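You operate a simulated robot arm through the tools that you are given. There is no shell and no other tool. Be economical: measure what you need, move in short steps, check, and stop when the job is done.

The job below is to be done with a simulated two-armed robot. You get a single attempt, and the scene is never put back.

Task
Fit the brush holder in the third generator and open both catches for its cover.
Fine: the holder stands on its pallet; shut the orange clip over it.

It is judged by the outcome, as a careful person would: the job done as asked, and still so three seconds after it is handed in. It fails if anything else is knocked over, pushed out of place, dropped, spilled or broken. Lids that push on must go on centred and level and be pressed home; caps that screw on are set level and turned clockwise until they are tight.

Robot
Two 7-joint arms with two-finger parallel grippers on one trunk, on a base that drives. Base frame: it is fixed to the floor where the robot stands at the start and does not move with it; the origin is under the middle of the robot, x ahead of it, y to its left, z up. Lengths are in m, angles in degrees, forces in N, time in s.
The left shoulder is at the start at [0.05, 0.187, 1.16], the right one opposite. With the tool pointing down near the work surface each hand reaches from about 0.1 to 0.66 m from the robot's upright axis, wherever it stands, measured 20 degrees to its own side. Places, roughly: blue clip of the middle generator [0.9, 0.5, 1]; blue clip of the near generator [0.7, 2.3, 1]; blue clip of the third generator [0.7, -0.1, 1]; brush holder [0.75, 2.25, 1]; brush pocket of the third generator [0.7, -0.1, 1]; left catch of the middle generator [0.8, 0.4, 1]; left catch of the near generator [0.6, 2.4, 1]; left catch of the third generator [0.6, 0, 1]; orange clip of the middle generator [0.9, 0.5, 1]; orange clip of the near generator [0.7, 2.3, 1]; orange clip of the third generator [0.7, -0.1, 1]; pin handle of carrier fifty-six [0.6, -0.1, 0.8]; right catch of the middle generator [1, 0.4, 1]; right catch of the near generator [0.6, 2.2, 1]; right catch of the third generator [0.6, -0.2, 1]; white plug of the middle generator (2x3x9 cm) [0.8, 0.5, 1]. Payload 3.43 kg a hand.
Tool frame (each hand has its own): the origin (TCP) lies between the finger pads and is the grasp point; the fingertips stand 0.03 m ahead of it; z points along the fingers, y is the line along which they close. The gripper opens to 0.094 m. The fingers are 0.028 m wide and 0.01 m thick; the gripper's body (0.05 by 0.096 m) begins 0.055 m behind the TCP.
Orientation is that of the tool frame in the base frame, as a unit quaternion [x, y, z, w]. With the fingers straight down and closing along the base's y, the tool's x points along the base's -x, its y along +y and its z along -z.

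Tools
- The arms move only by the tool move_arm. It takes "left_plan", "right_plan" or both (then of equal length, played together; a hand with none holds still); each is a list that holds one entry, the list of rows, each a list of 7 numbers: the gripper command, from -1 (fully open) to 1 (shut), values between in proportion, then the shift along the tool's x, y, z in m, then the turn, a rotation vector about the tool's x, y, z in degrees. In form: [[[gripper, dx, dy, dz, wx, wy, wz], ...]]. A call has 1 to 8 rows; each row is the pose to reach, as a shift and turn from the pose commanded when the call began, along the tool's axes at that moment. A row lasts 0.2 s, in which the tool goes at most 0.05 m and 8.6 degrees; a call with a longer step from one row to the next is refused whole, and so is a gripper value outside its range. Where a pose cannot be reached the arm comes as near as it can. A force on the tool above 40 N (or 10 N above the force at the start of the call, whichever is more), or a blocked arm, ends the call early, and 0.2 s more pass. The fingers move at their own pace (about 0.153 m/s each) and stop on an object; they squeeze with about 37 N. The grip force told is the motor's: it shows also when the fingers shut on nothing. Time passes only in rows, and 0.2 s behind the last, so rows that repeat a pose let the fingers close. The reply holds the time, the measured pose of the TCP, the force on the tool along the base axes, the opening and the grip force, in the units named above and with some noise, with the torque about the TCP (base axes, N m) and any sound that the robot's microphone picked up, and new pictures: "views" is both (left out), scene, wrist or none (wrist: the cameras of the hands that moved).
- Cameras (640 x 400 px; columns grow to the right, rows downward): "scene" is now at [0.1499, -0.0059, 1.3292]; the picture's right is [-0.06, -1.00, 0.00], its down [-0.50, 0.03, -0.86] and it looks along [0.86, -0.05, -0.50] (base axes); focal length 214 px, centre (320, 200). "left" rides on the left gripper at [0.076, -0.014, -0.103] in its tool frame; the picture's right is [0.18, 0.98, 0.00], its down [-0.75, 0.14, -0.64] and it looks along [-0.63, 0.12, 0.77] (tool axes); focal length 243 px, centre (320, 200). "right" rides on the right gripper at [0.076, 0.014, -0.102] in its tool frame; the picture's right is [-0.18, 0.98, 0.00], its down [-0.75, -0.14, -0.64] and it looks along [-0.63, -0.12, 0.77] (tool axes); focal length 243 px, centre (320, 200). There is no depth. A picture from a camera that has moved, and an enlarged one, comes with that camera's place and axes in the base frame and with its lens.
- raise_lower(by): slides the trunk up (or, below 0, down) by that many m; the arms and the scene camera ride with it, the base frame stays. It gives what a move gives, with no picture.
- roll_base(legs): drives the robot by 1 to 6 legs, each [ahead, left, turn to the left] in m, m and degrees, along the robot's own axes; the way and the turn of a leg run together, so that a leg with both is an arc; at most 1.5 m and 180 degrees a leg. The arms and the cameras ride along, it lands a little off, and it stops where it bumps. It gives what a move gives, and a new picture of the scene camera.
- head_to(pan, tilt): turns the head with the scene camera to pan (to the left, within 80 degrees either way) and tilt (down, from -29 to 69), counted from straight ahead of the robot. It gives what a move gives, and a new picture of the scene camera.
- inspect(camera, box): a new picture of the part [left, top, right, bottom] of that camera's present view, enlarged. No time passes.
- finish_job(): hands the job in; it is judged then, once.

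Go step by step. Nothing tells you exact positions but the pictures and the camera data: compare them with the known pose of the tool, close in by small moves and look again before you grip or let go. The budget is 120 turns and 260 pictures, counting those below and the enlarged ones. Unless the task says otherwise, let go and move clear before handing in, and close with one line.

The tools are called by a JSON object that holds its "op" and its "data". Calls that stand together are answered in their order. move_arm: Moves the arms, as the interface text tells. Its arguments: {"type":"object","properties":{"left_plan":{"type":"array"},"right_plan":{"type":"array"},"views":{"type":"string","enum":["both","scene","wrist","none"]}},"required":[]} The other tools are called the same way: raise_lower (by) slides the trunk up or down; roll_base (legs) drives the base; head_to (pan, tilt) turns the head that bears the scene camera; inspect (camera, box) takes an enlarged picture of a part of a camera's view; finish_job () hands the job in.

At the start:

```text
t: 0.0
left_tcp_pos: [0.4486, 0.1228, 1.2535]
left_tool_rot: [-0.001, 1.0, 0.0, 0.0]
left_force: [-0.5, -0.7, -1.1]
left_torque: [0.03, -0.02, 0.01]
left_opening: 0.0941
left_grip_force: 0.0
right_tcp_pos: [0.3428, -0.2124, 1.2563]
right_tool_rot: [0.0, 1.0, 0.0, 0.0]
right_force: [0.3, -0.4, -0.2]
right_torque: [0.0, 0.04, 0.01]
right_opening: 0.094
right_grip_force: 0.1
trunk travel left (down, up): [-0.375, 0.057]
robot x, y, heading: [0.0006, 0.0017, -0.2]
head pan, tilt: [-3.4, 30.2]
```

scene: 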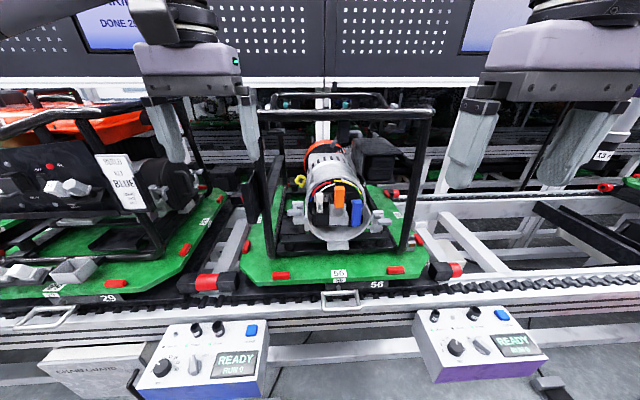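
right: 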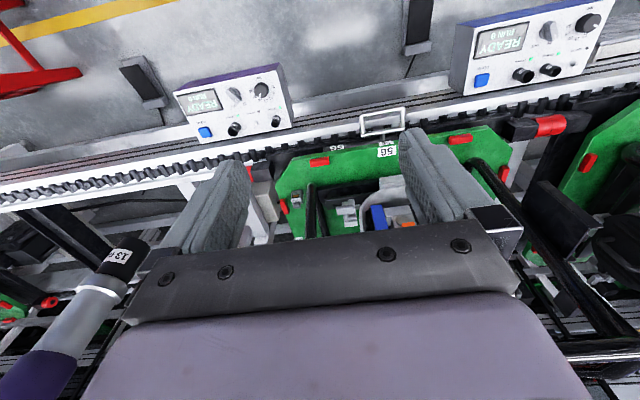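
left: 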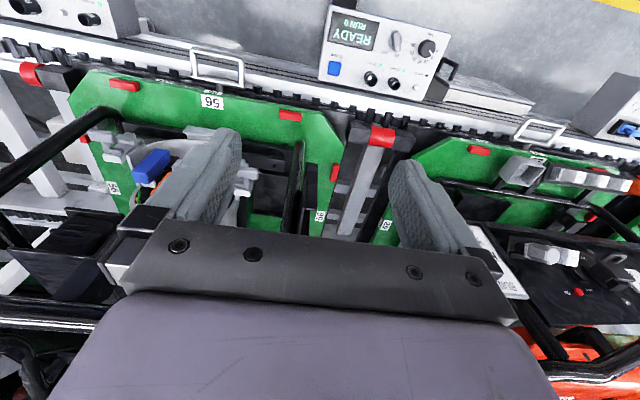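

I see the third generator (carrier 56) ahead with its orange and blue clips. I'll look closer at it, and turn the head left toward where the brush holder should be.

{"op": "inspect", "data": {"camera": "scene", "box": [240, 130, 440, 310]}}

{"op": "inspect", "data": {"camera": "scene", "box": [0, 80, 240, 310]}}

{"op": "head_to", "data": {"pan": 70, "tilt": 20}}

```text
2.22 times, centred on (340, 220) of scene
camera zoom: at [0.1499, -0.0059, 1.3292], right [-0.06, -1.0, 0.0], down [-0.5, 0.03, -0.86], along [0.86, -0.05, -0.5], focal length 477 px, centre (276, 156)
```

zoom: 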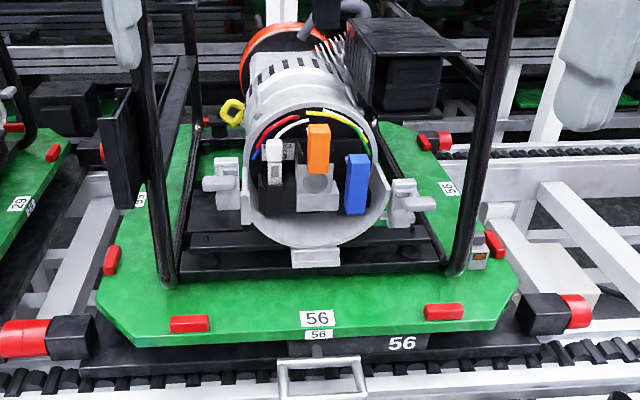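

```text
1.74 times, centred on (120, 195) of scene
camera zoom: at [0.1499, -0.0059, 1.3292], right [-0.06, -1.0, 0.0], down [-0.5, 0.03, -0.86], along [0.86, -0.05, -0.5], focal length 373 px, centre (668, 209)
```

zoom: 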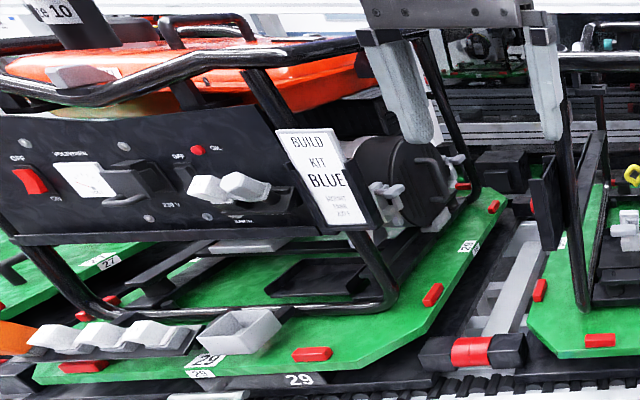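

```text
t: 1.4
left_tcp_pos: [0.4497, 0.1232, 1.2519]
left_tool_rot: [-0.001, 1.0, -0.001, 0.0]
left_force: [0.0, -0.5, 0.1]
left_torque: [-0.04, -0.02, -0.01]
left_opening: 0.0939
left_grip_force: 0.1
right_tcp_pos: [0.3425, -0.2123, 1.256]
right_tool_rot: [0.0, 1.0, 0.0, 0.0]
right_force: [-0.1, -0.1, 0.1]
right_torque: [-0.01, 0.01, 0.01]
right_opening: 0.0941
right_grip_force: 0.1
trunk travel left (down, up): [-0.375, 0.057]
robot x, y, heading: [-0.0009, -0.0024, 0.1]
head pan, tilt: [70.0, 20.0]
camera scene: at [0.0916, 0.087, 1.3457], right [0.94, -0.34, 0.0], down [-0.12, -0.32, -0.94], along [0.32, 0.88, -0.34], focal length 214 px, centre (320, 200)
```

scene: 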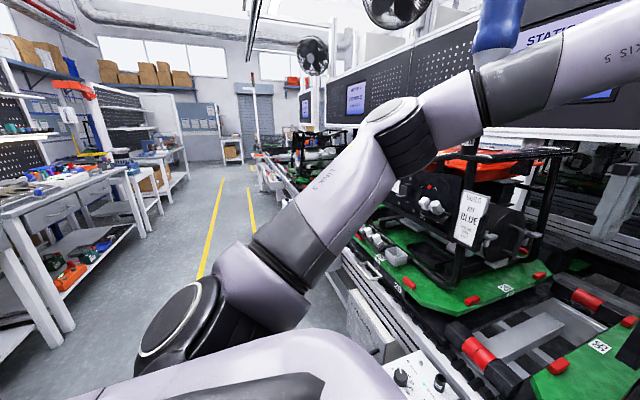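

The brush holder's listed place is by the near generator at y ≈ 2.3. I'll back off a little and drive left along the line to look at it.

{"op": "roll_base", "data": {"legs": [[-0.15, 0, 0], [0, 1.2, 0], [0, 1.0, 0]]}}

{"op": "head_to", "data": {"pan": 0, "tilt": 35}}

```text
t: 21.8
left_tcp_pos: [0.3447, 2.2912, 1.2524]
left_tool_rot: [0.018, 1.0, -0.001, 0.0]
left_force: [0.4, 0.2, 0.0]
left_torque: [0.01, 0.0, 0.01]
left_opening: 0.0939
left_grip_force: 0.1
right_tcp_pos: [0.2252, 1.9603, 1.2565]
right_tool_rot: [0.019, 1.0, 0.001, 0.0]
right_force: [0.2, -0.1, 0.0]
right_torque: [0.01, 0.02, -0.02]
right_opening: 0.0941
right_grip_force: 0.1
trunk travel left (down, up): [-0.375, 0.057]
robot x, y, heading: [-0.1058, 2.1829, -2.1]
head pan, tilt: [70.0, 20.0]
camera scene: at [-0.0142, 2.2676, 1.3457], right [0.93, -0.38, 0.0], down [-0.13, -0.32, -0.94], along [0.35, 0.87, -0.34], focal length 214 px, centre (320, 200)
```

scene: 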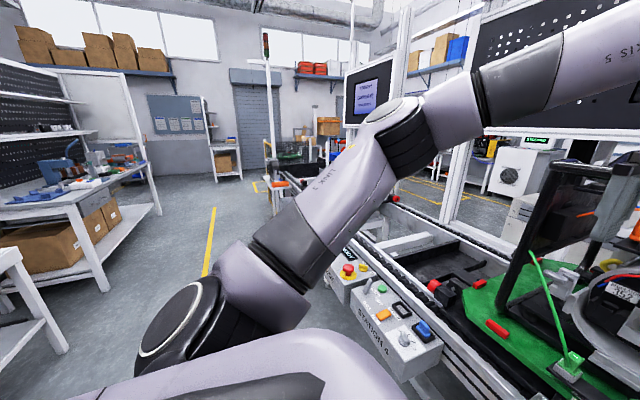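

```text
t: 23.2
left_tcp_pos: [0.345, 2.2911, 1.2528]
left_tool_rot: [0.018, 1.0, 0.001, 0.0]
left_force: [0.1, 0.4, 0.2]
left_torque: [0.01, 0.0, 0.04]
left_opening: 0.094
left_grip_force: 0.0
right_tcp_pos: [0.226, 1.9592, 1.2563]
right_tool_rot: [0.019, 1.0, 0.001, 0.001]
right_force: [0.5, -0.9, -0.2]
right_torque: [-0.03, -0.01, 0.0]
right_opening: 0.0941
right_grip_force: 0.1
trunk travel left (down, up): [-0.375, 0.057]
robot x, y, heading: [-0.1118, 2.181, -2.4]
head pan, tilt: [0.0, 35.0]
camera scene: at [0.0388, 2.1782, 1.3218], right [-0.04, -1.0, 0.0], down [-0.57, 0.02, -0.82], along [0.82, -0.03, -0.57], focal length 214 px, centre (320, 200)
```

scene: 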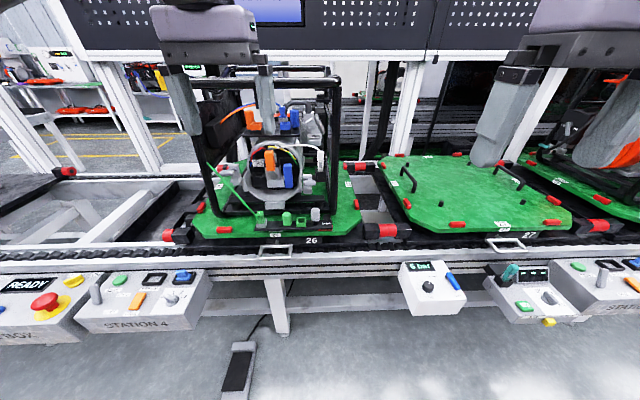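

{"op": "inspect", "data": {"camera": "scene", "box": [190, 90, 370, 250]}}

{"op": "inspect", "data": {"camera": "scene", "box": [230, 130, 340, 230]}}

```text
2.50 times, centred on (280, 170) of scene
camera zoom: at [0.0388, 2.1782, 1.3218], right [-0.04, -1.0, 0.0], down [-0.57, 0.02, -0.82], along [0.82, -0.03, -0.57], focal length 536 px, centre (420, 275)
```

zoom: 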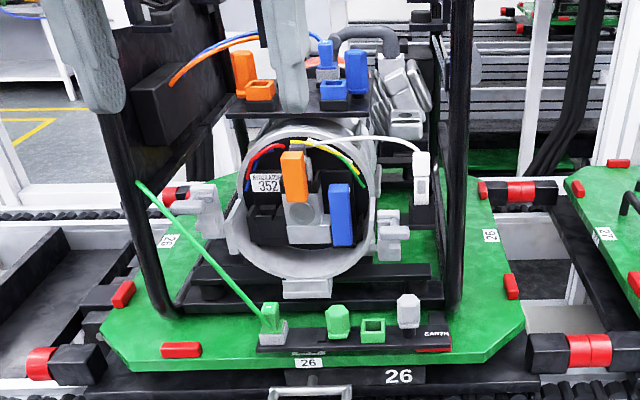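

```text
4.00 times, centred on (285, 180) of scene
camera zoom: at [0.0388, 2.1782, 1.3218], right [-0.04, -1.0, 0.0], down [-0.57, 0.02, -0.82], along [0.82, -0.03, -0.57], focal length 858 px, centre (460, 280)
```

zoom: 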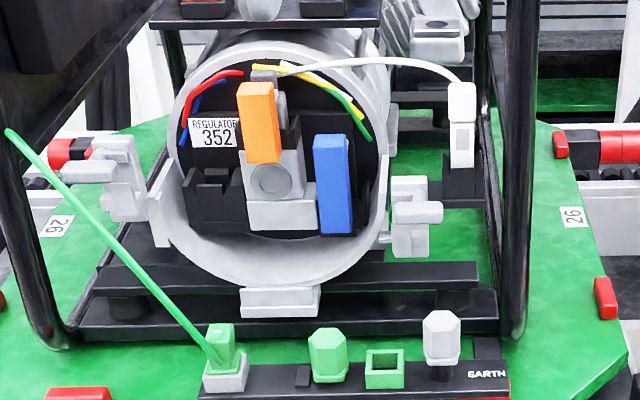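

Near generator (pallet 26) is ahead; I need to identify the brush holder. Looking from the wrist cameras and closely at the details.

{"op": "inspect", "data": {"camera": "left", "box": [0, 0, 640, 400]}}

{"op": "inspect", "data": {"camera": "scene", "box": [240, 95, 340, 160]}}

{"op": "inspect", "data": {"camera": "scene", "box": [250, 140, 310, 195]}}

```text
1.00 times, centred on (320, 200) of left (not enlarged: the box is as wide or as high as the picture)
camera zoom: at [0.2684, 2.2782, 1.3543], right [-0.15, 0.99, 0.0], down [0.76, 0.12, 0.64], along [0.64, 0.1, -0.77], focal length 243 px, centre (320, 200)
```

zoom: 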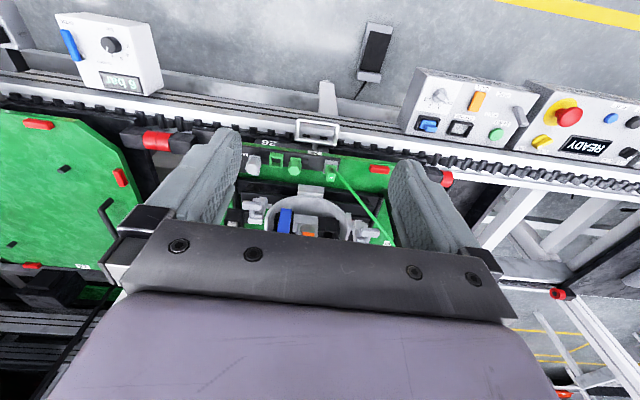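

```text
6.15 times, centred on (290, 128) of scene
camera zoom: at [0.0388, 2.1782, 1.3218], right [-0.04, -1.0, 0.0], down [-0.57, 0.02, -0.82], along [0.82, -0.03, -0.57], focal length 1320 px, centre (505, 646)
```

zoom: 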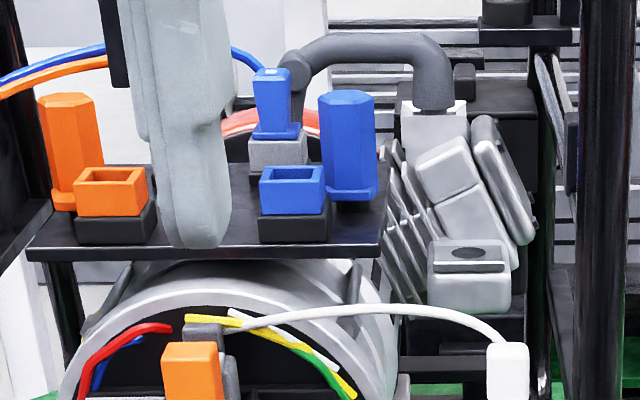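

```text
7.27 times, centred on (280, 168) of scene
camera zoom: at [0.0388, 2.1782, 1.3218], right [-0.04, -1.0, 0.0], down [-0.57, 0.02, -0.82], along [0.82, -0.03, -0.57], focal length 1560 px, centre (611, 436)
```

zoom: 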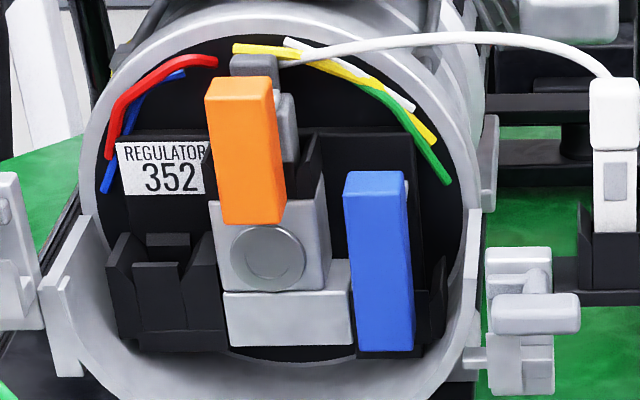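

Holder not clearly identified yet. I'll drive closer for better detail and look around pallet 26.

{"op": "roll_base", "data": {"legs": [[0.12, 0.0, 2.3]]}}

{"op": "head_to", "data": {"pan": 10, "tilt": 32}}

{"op": "inspect", "data": {"camera": "scene", "box": [240, 110, 400, 210]}}

{"op": "inspect", "data": {"camera": "left", "box": [220, 120, 420, 245]}}

```text
t: 24.4
left_tcp_pos: [0.4619, 2.3081, 1.2531]
left_tool_rot: [-0.004, 1.0, 0.0, 0.0]
left_force: [0.9, -1.2, -0.3]
left_torque: [-0.02, 0.08, 0.02]
left_opening: 0.094
left_grip_force: 0.0
right_tcp_pos: [0.3579, 1.9715, 1.2555]
right_tool_rot: [-0.003, 1.0, 0.0, 0.001]
right_force: [0.7, -0.1, -0.9]
right_torque: [0.01, 0.01, 0.01]
right_opening: 0.0942
right_grip_force: 0.0
trunk travel left (down, up): [-0.375, 0.057]
robot x, y, heading: [0.011, 2.178, 0.2]
head pan, tilt: [0.0, 35.0]
camera scene: at [0.1609, 2.1828, 1.3217], right [0.01, -1.0, 0.0], down [-0.57, 0.0, -0.82], along [0.82, 0.01, -0.57], focal length 214 px, centre (320, 200)
```

scene: 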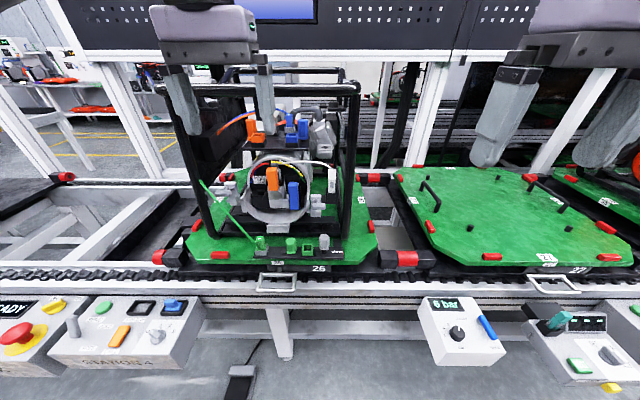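

```text
t: 25.1
left_tcp_pos: [0.4601, 2.3088, 1.2529]
left_tool_rot: [-0.004, 1.0, 0.001, 0.0]
left_force: [0.5, 0.2, 0.4]
left_torque: [0.02, 0.0, 0.0]
left_opening: 0.0937
left_grip_force: 0.0
right_tcp_pos: [0.3569, 1.9725, 1.2553]
right_tool_rot: [-0.002, 1.0, 0.0, 0.0]
right_force: [1.2, 0.0, -0.1]
right_torque: [0.02, -0.02, 0.01]
right_opening: 0.0941
right_grip_force: 0.1
trunk travel left (down, up): [-0.375, 0.057]
robot x, y, heading: [0.0102, 2.1861, 0.4]
head pan, tilt: [10.0, 32.0]
camera scene: at [0.1599, 2.1982, 1.3265], right [0.18, -0.98, 0.0], down [-0.52, -0.1, -0.85], along [0.83, 0.15, -0.53], focal length 214 px, centre (320, 200)
```

scene: 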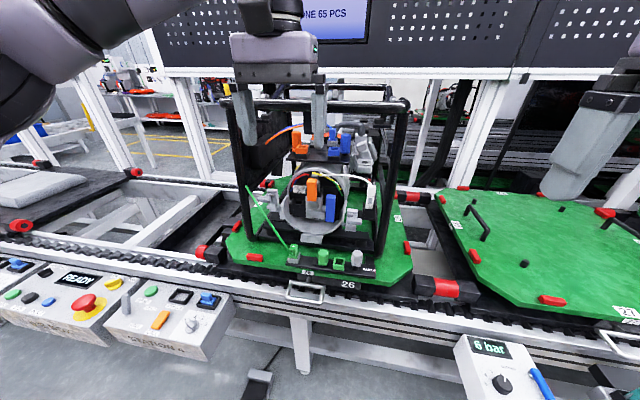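

```text
4.00 times, centred on (320, 160) of scene
camera zoom: at [0.1599, 2.1982, 1.3265], right [0.18, -0.98, 0.0], down [-0.52, -0.1, -0.85], along [0.83, 0.15, -0.53], focal length 858 px, centre (320, 360)
```

zoom: 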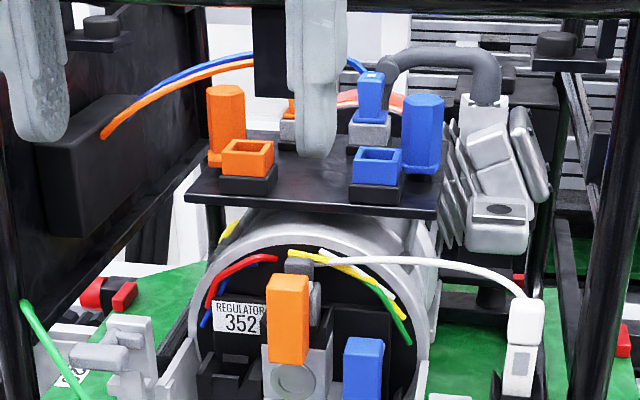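

```text
3.20 times, centred on (320, 182) of left
camera zoom: at [0.3848, 2.2926, 1.3544], right [-0.19, 0.98, 0.0], down [0.75, 0.15, 0.64], along [0.63, 0.12, -0.77], focal length 776 px, centre (320, 256)
```

zoom: 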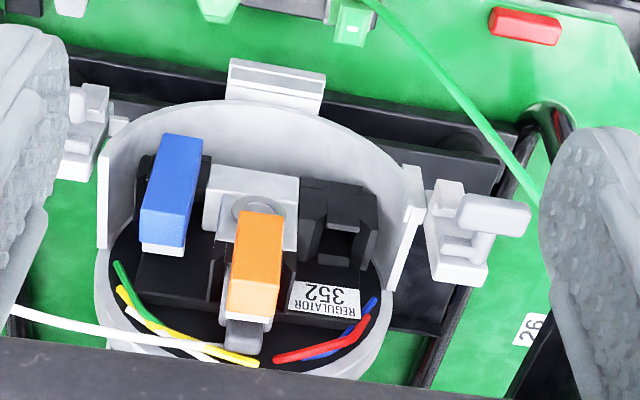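

Candidates: the white piece parked on the right foot of generator 26. I'll look from the right side, on the way back to generator 56.

{"op": "roll_base", "data": {"legs": [[-0.05, -0.5, 0]]}}

{"op": "head_to", "data": {"pan": 45, "tilt": 25}}

{"op": "inspect", "data": {"camera": "scene", "box": [240, 120, 400, 240]}}

```text
t: 30.0
left_tcp_pos: [0.4156, 1.8203, 1.253]
left_tool_rot: [-0.01, 1.0, 0.0, 0.0]
left_force: [-0.7, -0.2, 0.7]
left_torque: [-0.02, -0.02, 0.0]
left_opening: 0.0939
left_grip_force: 0.0
right_tcp_pos: [0.3153, 1.4821, 1.2561]
right_tool_rot: [-0.009, 1.0, 0.0, 0.0]
right_force: [0.5, -0.4, 0.4]
right_torque: [-0.01, 0.03, -0.01]
right_opening: 0.0941
right_grip_force: 0.0
trunk travel left (down, up): [-0.375, 0.057]
robot x, y, heading: [-0.0318, 1.6852, 1.2]
head pan, tilt: [10.0, 32.0]
camera scene: at [0.1162, 1.706, 1.3265], right [0.19, -0.98, 0.0], down [-0.52, -0.1, -0.85], along [0.83, 0.16, -0.53], focal length 214 px, centre (320, 200)
```

scene: 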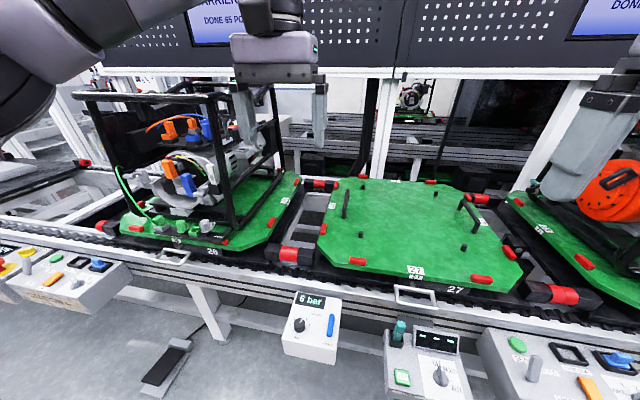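

```text
t: 31.0
left_tcp_pos: [0.4152, 1.8202, 1.2548]
left_tool_rot: [-0.011, 1.0, 0.0, 0.0]
left_force: [-0.1, -0.7, -0.4]
left_torque: [-0.02, 0.03, 0.01]
left_opening: 0.094
left_grip_force: 0.1
right_tcp_pos: [0.316, 1.4825, 1.2559]
right_tool_rot: [-0.009, 1.0, 0.0, -0.001]
right_force: [0.5, 0.4, -0.2]
right_torque: [0.01, -0.01, -0.01]
right_opening: 0.0941
right_grip_force: 0.0
trunk travel left (down, up): [-0.375, 0.057]
robot x, y, heading: [-0.0357, 1.6884, 1.2]
head pan, tilt: [45.0, 25.0]
camera scene: at [0.0922, 1.7552, 1.3376], right [0.72, -0.69, 0.0], down [-0.29, -0.3, -0.91], along [0.63, 0.65, -0.42], focal length 214 px, centre (320, 200)
```

scene: 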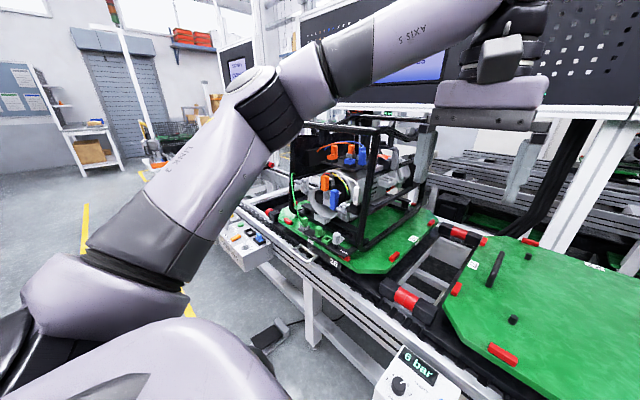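

```text
3.33 times, centred on (320, 180) of scene
camera zoom: at [0.0922, 1.7552, 1.3376], right [0.72, -0.69, 0.0], down [-0.29, -0.3, -0.91], along [0.63, 0.65, -0.42], focal length 715 px, centre (320, 267)
```

zoom: 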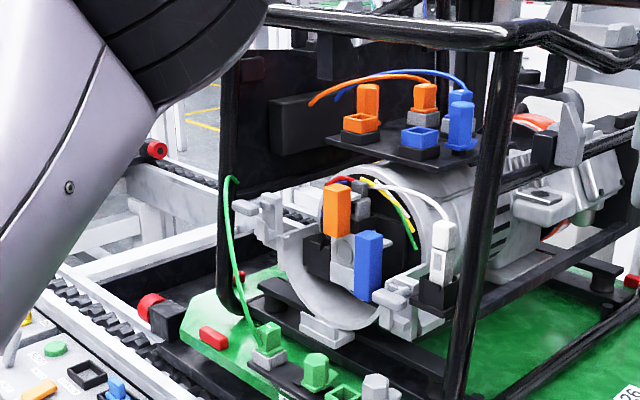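

Now I'll go back to generator 56 and compare it closely.

{"op": "roll_base", "data": {"legs": [[-0.08, 0, -1.2], [0, -1.2, 0], [0, -0.55, 0], [0.1, 0, 0]]}}

{"op": "head_to", "data": {"pan": 0, "tilt": 35}}

{"op": "inspect", "data": {"camera": "scene", "box": [240, 110, 420, 230]}}

{"op": "inspect", "data": {"camera": "scene", "box": [290, 150, 370, 210]}}

```text
t: 48.1
left_tcp_pos: [0.4428, 0.0562, 1.2528]
left_tool_rot: [-0.001, 1.0, 0.0, 0.0]
left_force: [0.4, 0.4, 0.2]
left_torque: [0.0, 0.03, -0.01]
left_opening: 0.0938
left_grip_force: 0.2
right_tcp_pos: [0.3365, -0.2777, 1.2564]
right_tool_rot: [0.0, 1.0, -0.001, 0.0]
right_force: [0.6, 0.3, -0.6]
right_torque: [-0.03, 0.04, -0.02]
right_opening: 0.0942
right_grip_force: 0.2
trunk travel left (down, up): [-0.375, 0.057]
robot x, y, heading: [-0.0068, -0.0641, -0.1]
head pan, tilt: [45.0, 25.0]
camera scene: at [0.1183, -0.0003, 1.3375], right [0.71, -0.71, 0.0], down [-0.3, -0.3, -0.91], along [0.64, 0.64, -0.42], focal length 214 px, centre (320, 200)
```

scene: 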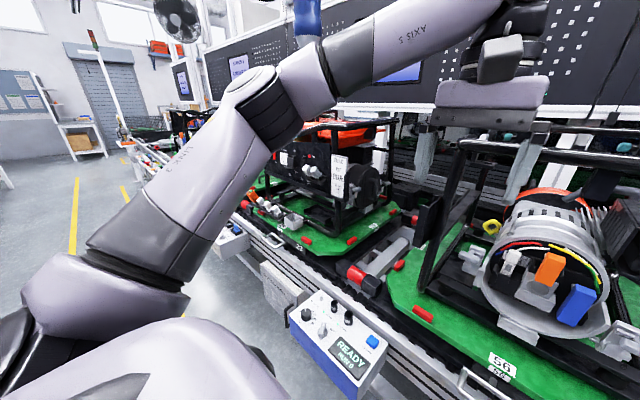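

```text
t: 49.2
left_tcp_pos: [0.4413, 0.0572, 1.2537]
left_tool_rot: [0.0, 1.0, 0.0, -0.001]
left_force: [-0.4, 0.2, -0.1]
left_torque: [-0.02, 0.02, 0.01]
left_opening: 0.0943
left_grip_force: 0.0
right_tcp_pos: [0.3347, -0.2784, 1.2556]
right_tool_rot: [0.001, 1.0, 0.0, 0.0]
right_force: [-0.7, -0.6, -0.2]
right_torque: [0.02, 0.01, 0.02]
right_opening: 0.0938
right_grip_force: 0.1
trunk travel left (down, up): [-0.375, 0.057]
robot x, y, heading: [-0.0076, -0.0644, 0.0]
head pan, tilt: [0.0, 35.0]
camera scene: at [0.1402, -0.0654, 1.3218], right [0.0, -1.0, 0.0], down [-0.57, 0.0, -0.82], along [0.82, 0.0, -0.57], focal length 214 px, centre (320, 200)
```

scene: 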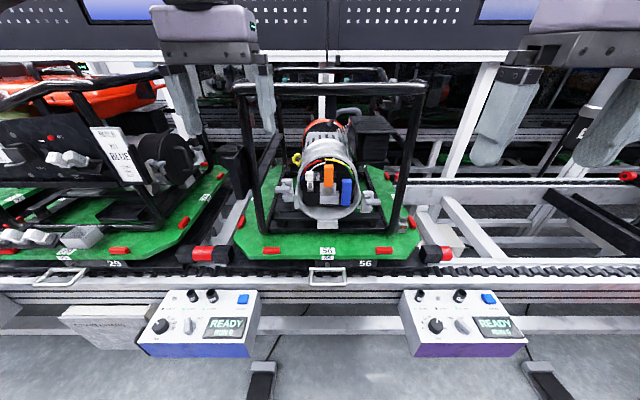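

```text
3.33 times, centred on (330, 170) of scene
camera zoom: at [0.1402, -0.0654, 1.3218], right [0.0, -1.0, 0.0], down [-0.57, 0.0, -0.82], along [0.82, 0.0, -0.57], focal length 715 px, centre (287, 300)
```

zoom: 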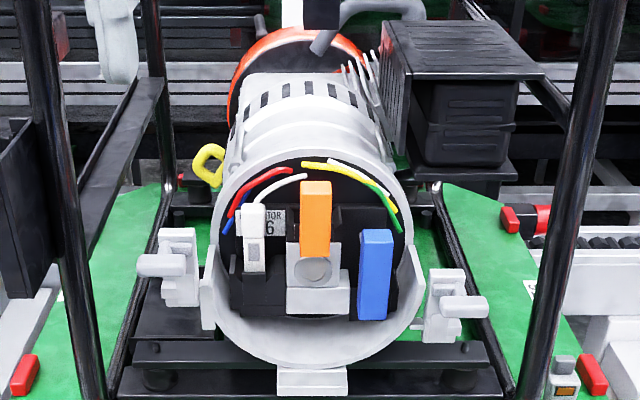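

```text
6.67 times, centred on (330, 180) of scene
camera zoom: at [0.1402, -0.0654, 1.3218], right [0.0, -1.0, 0.0], down [-0.57, 0.0, -0.82], along [0.82, 0.0, -0.57], focal length 1430 px, centre (253, 333)
```

zoom: 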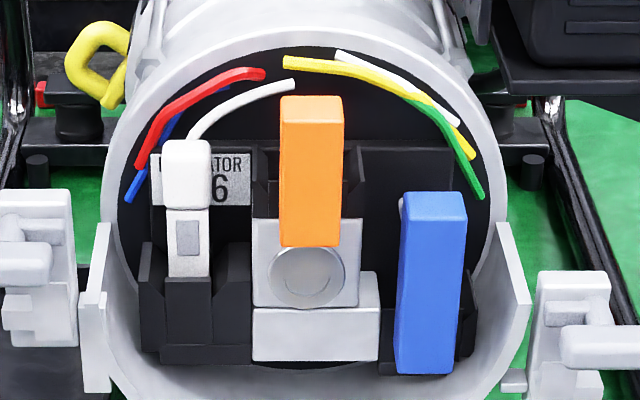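

There's a small object on pallet 56 by its right front post; I'll look at it and at the face from the wrist camera.

{"op": "inspect", "data": {"camera": "scene", "box": [385, 190, 425, 230]}}

{"op": "inspect", "data": {"camera": "right", "box": [280, 110, 520, 260]}}

{"op": "inspect", "data": {"camera": "left", "box": [80, 60, 320, 240]}}

```text
10.00 times, centred on (405, 210) of scene
camera zoom: at [0.1402, -0.0654, 1.3218], right [0.0, -1.0, 0.0], down [-0.57, 0.0, -0.82], along [0.82, 0.0, -0.57], focal length 2145 px, centre (-530, 100)
```

zoom: 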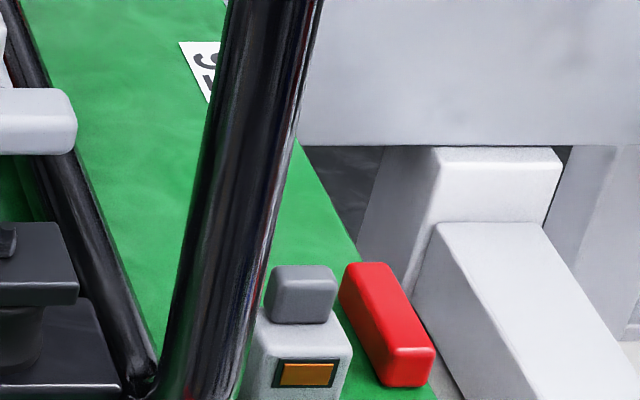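

```text
2.67 times, centred on (400, 185) of right
camera zoom: at [0.2585, -0.2643, 1.357], right [0.19, 0.98, 0.0], down [0.75, -0.14, 0.64], along [0.63, -0.12, -0.77], focal length 647 px, centre (107, 240)
```

zoom: 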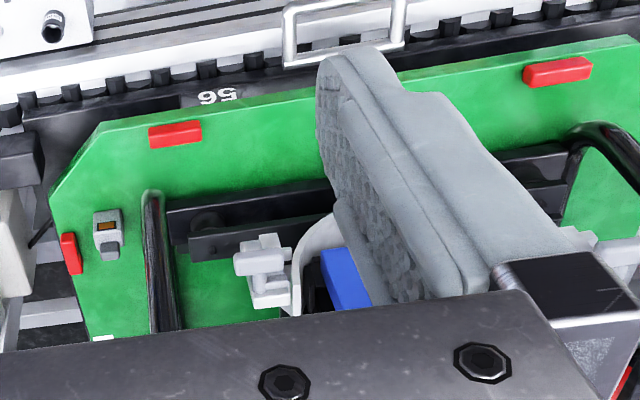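

```text
2.22 times, centred on (200, 150) of left
camera zoom: at [0.366, 0.0423, 1.3544], right [-0.18, 0.98, 0.0], down [0.75, 0.14, 0.64], along [0.63, 0.12, -0.77], focal length 539 px, centre (587, 311)
```

zoom: 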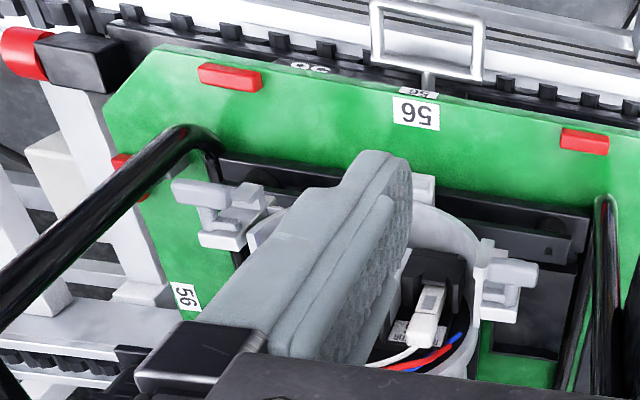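

The gray-topped piece with a window standing on pallet 56 beside its right post is the brush holder the task means ("stands on its pallet"); generator 26's is already fitted. I'll clear the left hand and look at the third generator's pocket with the right wrist camera.

{"op": "move_arm", "data": {"left_plan": [[[-1, 0.03, 0.04, 0, 0, 0, 0], [-1, 0.06, 0.08, 0, 0, 0, 0], [-1, 0.08, 0.12, 0, 0, 0, 0], [-1, 0.08, 0.15, 0, 0, 0, 0], [-1, 0.08, 0.15, 0, 0, 0, 0]]], "right_plan": [[[-1, 0, 0.0, 0, 0, 0, 0], [-1, 0, 0.04, 0, 0, 0, 0], [-1, -0.02, 0.08, 0, 0, 0, 0], [-1, -0.05, 0.12, 0, 0, 0, 0], [-1, -0.08, 0.16, 0, 0, 0, 0]]], "views": "both"}}

{"op": "inspect", "data": {"camera": "right", "box": [220, 100, 420, 240]}}

```text
t: 50.4
left_tcp_pos: [0.3622, 0.209, 1.2516]
left_tool_rot: [0.0, 1.0, -0.001, 0.0]
left_force: [1.0, -0.1, -0.3]
left_torque: [0.01, 0.01, 0.01]
left_opening: 0.0941
left_grip_force: 0.0
right_tcp_pos: [0.4141, -0.1179, 1.2562]
right_tool_rot: [0.001, 1.0, -0.001, 0.0]
right_force: [0.2, 0.5, -0.4]
right_torque: [0.0, 0.02, -0.03]
right_opening: 0.094
right_grip_force: 0.1
trunk travel left (down, up): [-0.375, 0.057]
robot x, y, heading: [-0.008, -0.0679, -0.3]
head pan, tilt: [0.0, 35.0]
camera scene: at [0.1405, -0.0646, 1.3217], right [0.0, -1.0, 0.0], down [-0.57, 0.0, -0.82], along [0.82, 0.0, -0.57], focal length 214 px, centre (320, 200)
camera right: at [0.3378, -0.1048, 1.3573], right [0.19, 0.98, 0.0], down [0.75, -0.14, 0.64], along [0.63, -0.12, -0.77], focal length 243 px, centre (320, 200)
camera left: at [0.2872, 0.1937, 1.3543], right [-0.18, 0.98, 0.0], down [0.75, 0.14, 0.64], along [0.63, 0.12, -0.77], focal length 243 px, centre (320, 200)
```

scene: 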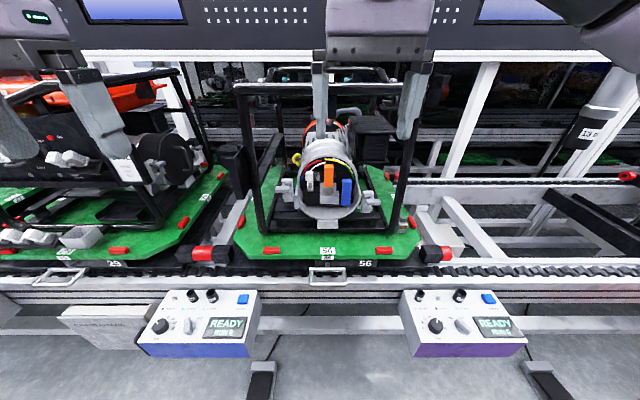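
right: 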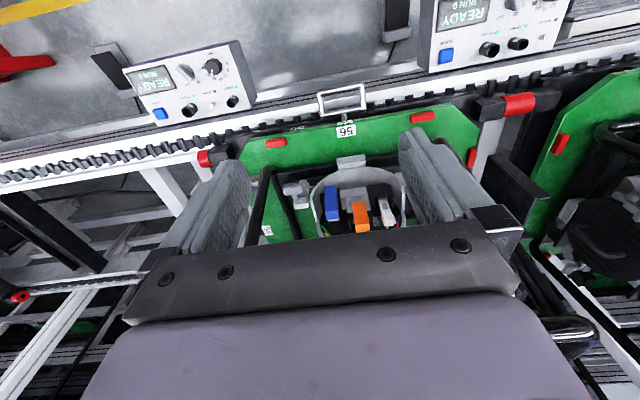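
left: 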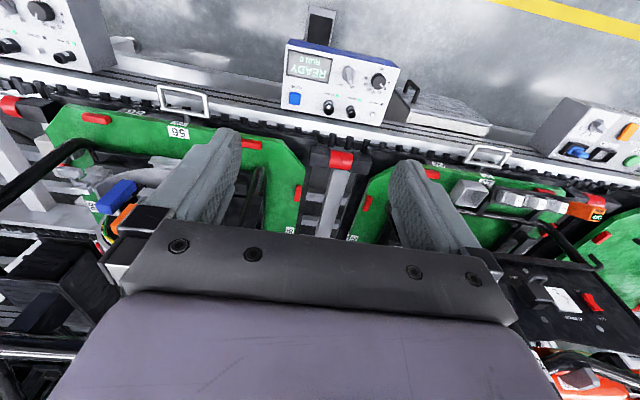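

```text
2.86 times, centred on (320, 170) of right
camera zoom: at [0.3378, -0.1048, 1.3573], right [0.19, 0.98, 0.0], down [0.75, -0.14, 0.64], along [0.63, -0.12, -0.77], focal length 693 px, centre (320, 286)
```

zoom: 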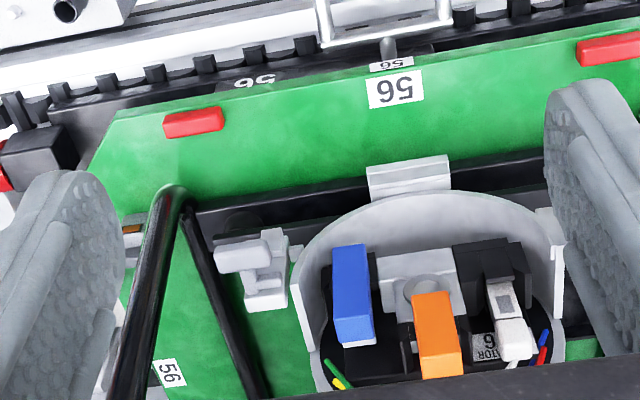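

I need a closer, lower view of the pocket and clip. Lowering the trunk.

{"op": "raise_lower", "data": {"by": -0.15}}

{"op": "inspect", "data": {"camera": "scene", "box": [260, 70, 440, 190]}}

{"op": "inspect", "data": {"camera": "right", "box": [220, 100, 420, 240]}}

```text
t: 52.2
left_tcp_pos: [0.3626, 0.2075, 1.1036]
left_tool_rot: [0.001, 1.0, -0.001, 0.002]
left_force: [0.2, -1.2, 0.1]
left_torque: [-0.03, 0.03, 0.02]
left_opening: 0.0939
left_grip_force: 0.0
right_tcp_pos: [0.4129, -0.1195, 1.1077]
right_tool_rot: [0.0, 1.0, 0.0, 0.002]
right_force: [-0.2, 0.7, 0.0]
right_torque: [0.01, 0.0, -0.02]
right_opening: 0.094
right_grip_force: 0.0
trunk travel left (down, up): [-0.225, 0.207]
robot x, y, heading: [-0.011, -0.0649, -0.1]
head pan, tilt: [0.0, 35.0]
```

```text
3.33 times, centred on (350, 130) of scene
camera zoom: at [0.1401, -0.0655, 1.1719], right [0.0, -1.0, 0.0], down [-0.57, 0.0, -0.82], along [0.82, 0.0, -0.57], focal length 715 px, centre (220, 433)
```

zoom: 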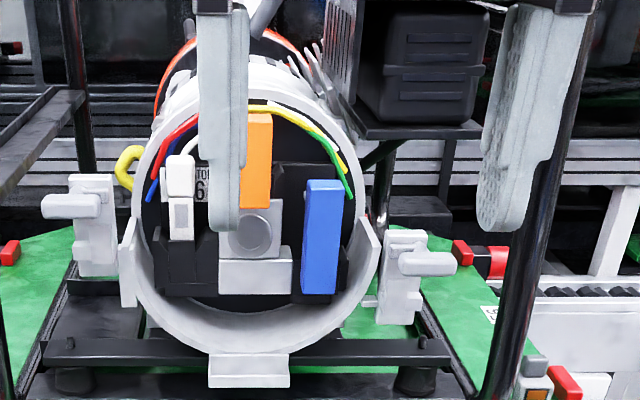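

```text
2.86 times, centred on (320, 170) of right
camera zoom: at [0.3372, -0.1064, 1.2077], right [0.19, 0.98, 0.0], down [0.75, -0.14, 0.64], along [0.63, -0.12, -0.77], focal length 693 px, centre (320, 286)
```

zoom: 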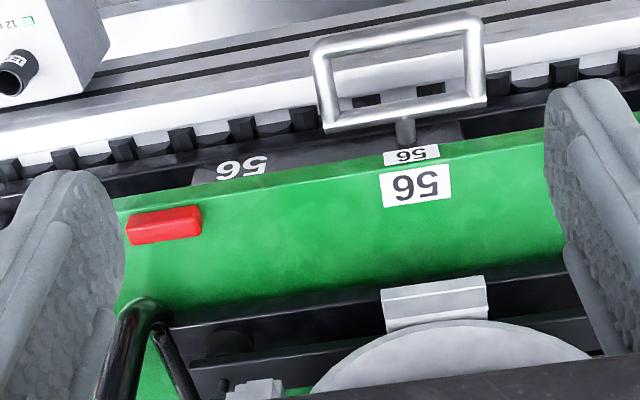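

The scene camera now sees the face nearly straight. I'll shift the right hand aside for a clear view.

{"op": "move_arm", "data": {"right_plan": [[[-1, 0.03, -0.04, 0, 0, 0, 0], [-1, 0.06, -0.08, 0, 0, 0, 0], [-1, 0.06, -0.13, 0, 0, 0, 0], [-1, 0.06, -0.18, 0, 0, 0, 0], [-1, 0.06, -0.22, 0, 0, 0, 0]]], "views": "none"}}

{"op": "inspect", "data": {"camera": "scene", "box": [290, 95, 370, 165]}}

{"op": "inspect", "data": {"camera": "scene", "box": [370, 150, 430, 200]}}

{"op": "inspect", "data": {"camera": "scene", "box": [260, 60, 440, 210]}}

```text
t: 53.4
left_tcp_pos: [0.362, 0.2067, 1.1032]
left_tool_rot: [0.0, 1.0, 0.001, 0.001]
left_force: [0.4, 0.6, -0.6]
left_torque: [-0.02, -0.02, 0.0]
left_opening: 0.0941
left_grip_force: 0.1
right_tcp_pos: [0.3553, -0.3412, 1.1068]
right_tool_rot: [-0.001, 1.0, 0.001, 0.0]
right_force: [-0.6, -0.8, -0.6]
right_torque: [0.01, -0.01, 0.01]
right_opening: 0.0941
right_grip_force: 0.1
trunk travel left (down, up): [-0.225, 0.207]
robot x, y, heading: [-0.0074, -0.0656, -0.1]
head pan, tilt: [0.0, 35.0]
```

```text
5.71 times, centred on (330, 130) of scene
camera zoom: at [0.14, -0.0657, 1.1718], right [0.0, -1.0, 0.0], down [-0.57, 0.0, -0.82], along [0.82, 0.0, -0.57], focal length 1226 px, centre (263, 600)
```

zoom: 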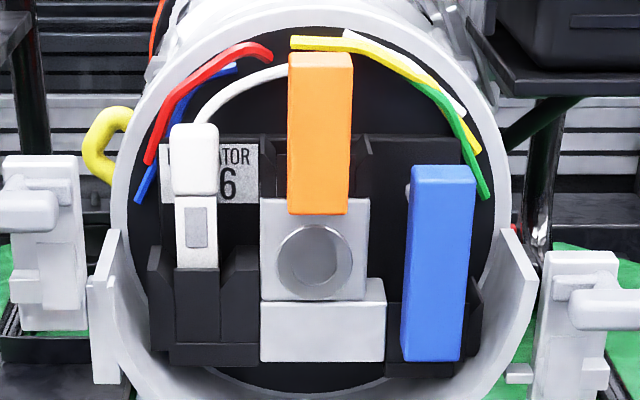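

```text
8.00 times, centred on (400, 175) of scene
camera zoom: at [0.14, -0.0657, 1.1718], right [0.0, -1.0, 0.0], down [-0.57, 0.0, -0.82], along [0.82, 0.0, -0.57], focal length 1716 px, centre (-320, 400)
```

zoom: 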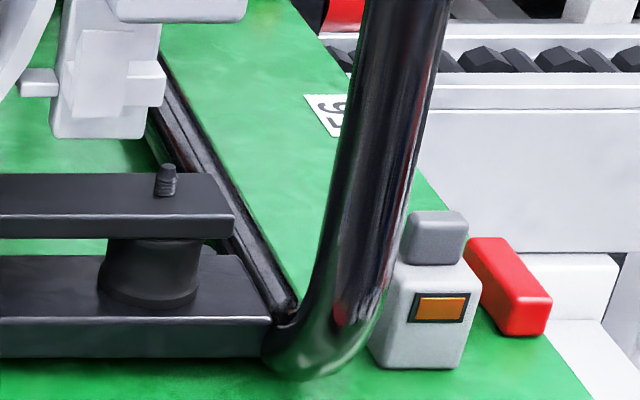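

```text
2.67 times, centred on (350, 135) of scene
camera zoom: at [0.14, -0.0657, 1.1718], right [0.0, -1.0, 0.0], down [-0.57, 0.0, -0.82], along [0.82, 0.0, -0.57], focal length 572 px, centre (240, 373)
```

zoom: 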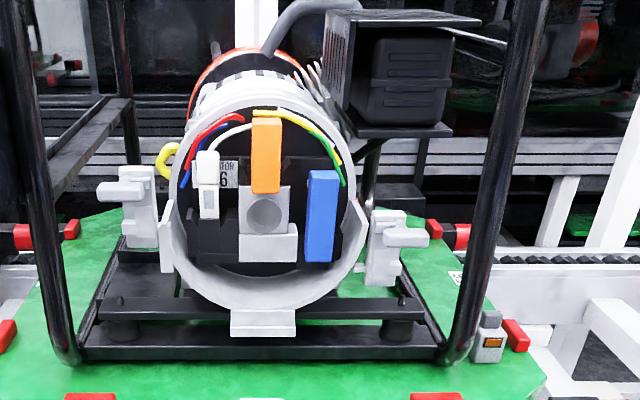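

Geometry so far: pallet top z≈0.80, generator face x≈0.65, holder near (0.70, −0.355). I'll bring the right wrist camera above the face to look into the pocket.

{"op": "raise_lower", "data": {"by": 0.08}}

{"op": "move_arm", "data": {"right_plan": [[[-1, 0.0, 0.04, 0, 0, 0, 0], [-1, -0.02, 0.08, 0, 0, 0, 0], [-1, -0.05, 0.12, 0, 0, 0, 0], [-1, -0.08, 0.16, 0, 0, 0, 0], [-1, -0.11, 0.195, 0, 0, 0, 0], [-1, -0.14, 0.23, 0, 0, 0, 0], [-1, -0.185, 0.24, 0, 0, 0, 0], [-1, -0.23, 0.24, 0, 0, 0, 0]]], "views": "wrist"}}

{"op": "inspect", "data": {"camera": "right", "box": [230, 100, 410, 220]}}

```text
t: 54.5
left_tcp_pos: [0.3624, 0.2074, 1.1825]
left_tool_rot: [0.0, 1.0, 0.0, 0.0]
left_force: [-0.7, 0.2, -0.4]
left_torque: [0.01, -0.03, 0.0]
left_opening: 0.094
left_grip_force: 0.0
right_tcp_pos: [0.3556, -0.3405, 1.1871]
right_tool_rot: [0.001, 1.0, 0.0, 0.0]
right_force: [0.4, 0.1, -0.4]
right_torque: [0.0, 0.01, 0.02]
right_opening: 0.0938
right_grip_force: 0.1
trunk travel left (down, up): [-0.305, 0.127]
robot x, y, heading: [-0.009, -0.0658, 0.0]
head pan, tilt: [0.0, 35.0]
```

```text
t: 56.4
left_tcp_pos: [0.3629, 0.2088, 1.1829]
left_tool_rot: [0.001, 1.0, -0.001, 0.0]
left_force: [0.1, 0.1, 0.0]
left_torque: [0.01, 0.0, 0.02]
left_opening: 0.094
left_grip_force: 0.0
right_tcp_pos: [0.5233, -0.1072, 1.1702]
right_tool_rot: [0.01, 1.0, 0.01, 0.003]
right_force: [1.2, -1.0, 0.0]
right_torque: [0.0, 0.0, 0.01]
right_opening: 0.094
right_grip_force: 0.1
right hand out of reach, approached as far as the arm can: row 7, 8
trunk travel left (down, up): [-0.305, 0.127]
robot x, y, heading: [-0.0051, -0.0675, -0.2]
head pan, tilt: [0.0, 35.0]
camera right: at [0.4465, -0.0948, 1.271], right [0.2, 0.98, 0.02], down [0.75, -0.17, 0.64], along [0.63, -0.12, -0.77], focal length 243 px, centre (320, 200)
```

right: 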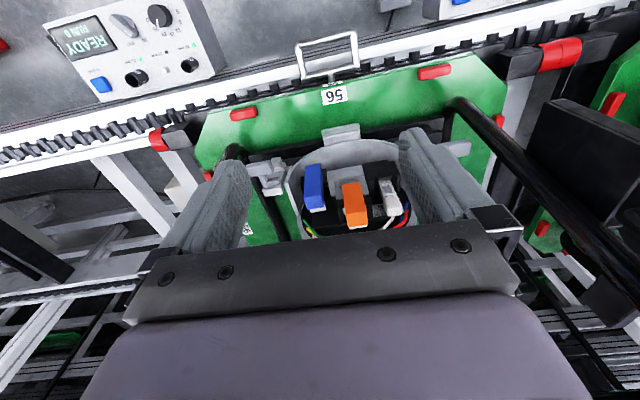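

```text
3.33 times, centred on (320, 160) of right
camera zoom: at [0.4465, -0.0948, 1.271], right [0.2, 0.98, 0.02], down [0.75, -0.17, 0.64], along [0.63, -0.12, -0.77], focal length 809 px, centre (320, 333)
```

zoom: 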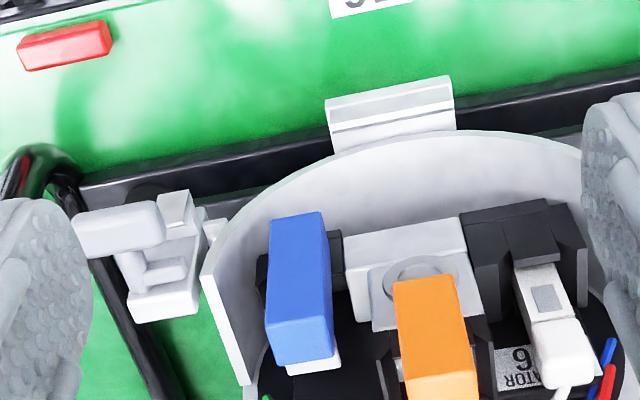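

Need a bit more reach: drive 0.10 m ahead, then look again.

{"op": "roll_base", "data": {"legs": [[0.1, 0, 0]]}}

{"op": "inspect", "data": {"camera": "right", "box": [200, 90, 440, 250]}}

{"op": "inspect", "data": {"camera": "right", "box": [270, 150, 400, 230]}}

```text
t: 57.4
left_tcp_pos: [0.4181, 0.209, 1.1816]
left_tool_rot: [-0.002, 1.0, 0.0, 0.0]
left_force: [0.7, 0.2, 0.1]
left_torque: [-0.04, 0.03, -0.02]
left_opening: 0.0941
left_grip_force: 0.0
right_tcp_pos: [0.5715, -0.1095, 1.1686]
right_tool_rot: [0.005, 1.0, 0.004, -0.017]
right_force: [-14.2, 4.2, 4.4]
right_torque: [-0.23, -1.43, 0.37]
right_opening: 0.0938
right_grip_force: 0.0
trunk travel left (down, up): [-0.305, 0.127]
robot x, y, heading: [0.0512, -0.0608, 0.1]
head pan, tilt: [0.0, 35.0]
stopped in leg 1: the force on the tool passed its limit at 133 N (the readings are from after the stop); the commanded pose is now the measured one
camera scene: at [0.1948, -0.0646, 1.2524], right [0.0, -1.0, 0.0], down [-0.57, 0.0, -0.82], along [0.82, 0.0, -0.57], focal length 214 px, centre (320, 200)
```

scene: 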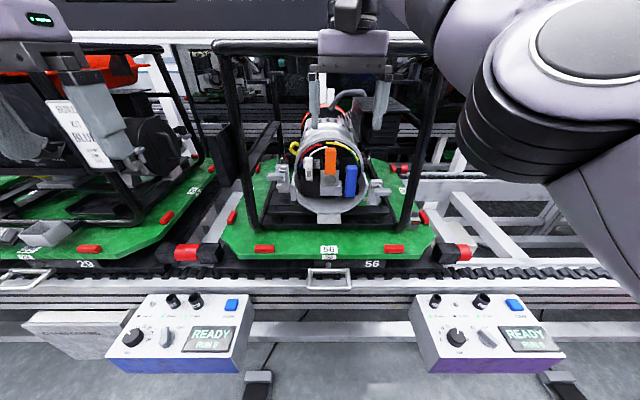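

```text
2.50 times, centred on (320, 170) of right
camera zoom: at [0.498, -0.0956, 1.2729], right [0.19, 0.98, 0.0], down [0.77, -0.15, 0.62], along [0.6, -0.12, -0.79], focal length 606 px, centre (320, 275)
```

zoom: 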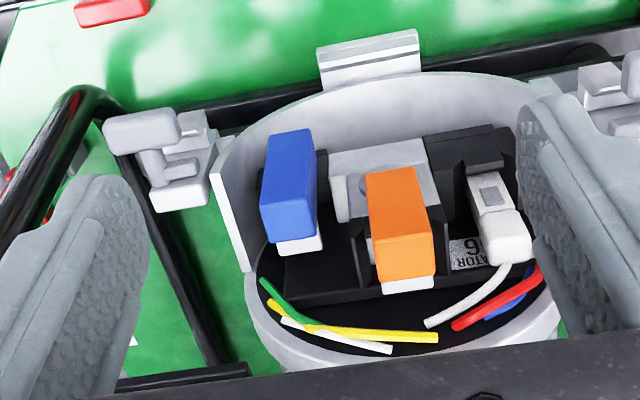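

```text
4.92 times, centred on (335, 190) of right
camera zoom: at [0.498, -0.0956, 1.2729], right [0.19, 0.98, 0.0], down [0.77, -0.15, 0.62], along [0.6, -0.12, -0.79], focal length 1194 px, centre (246, 249)
```

zoom: 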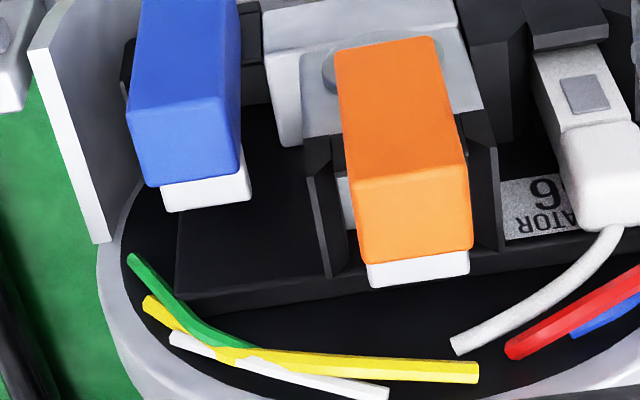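

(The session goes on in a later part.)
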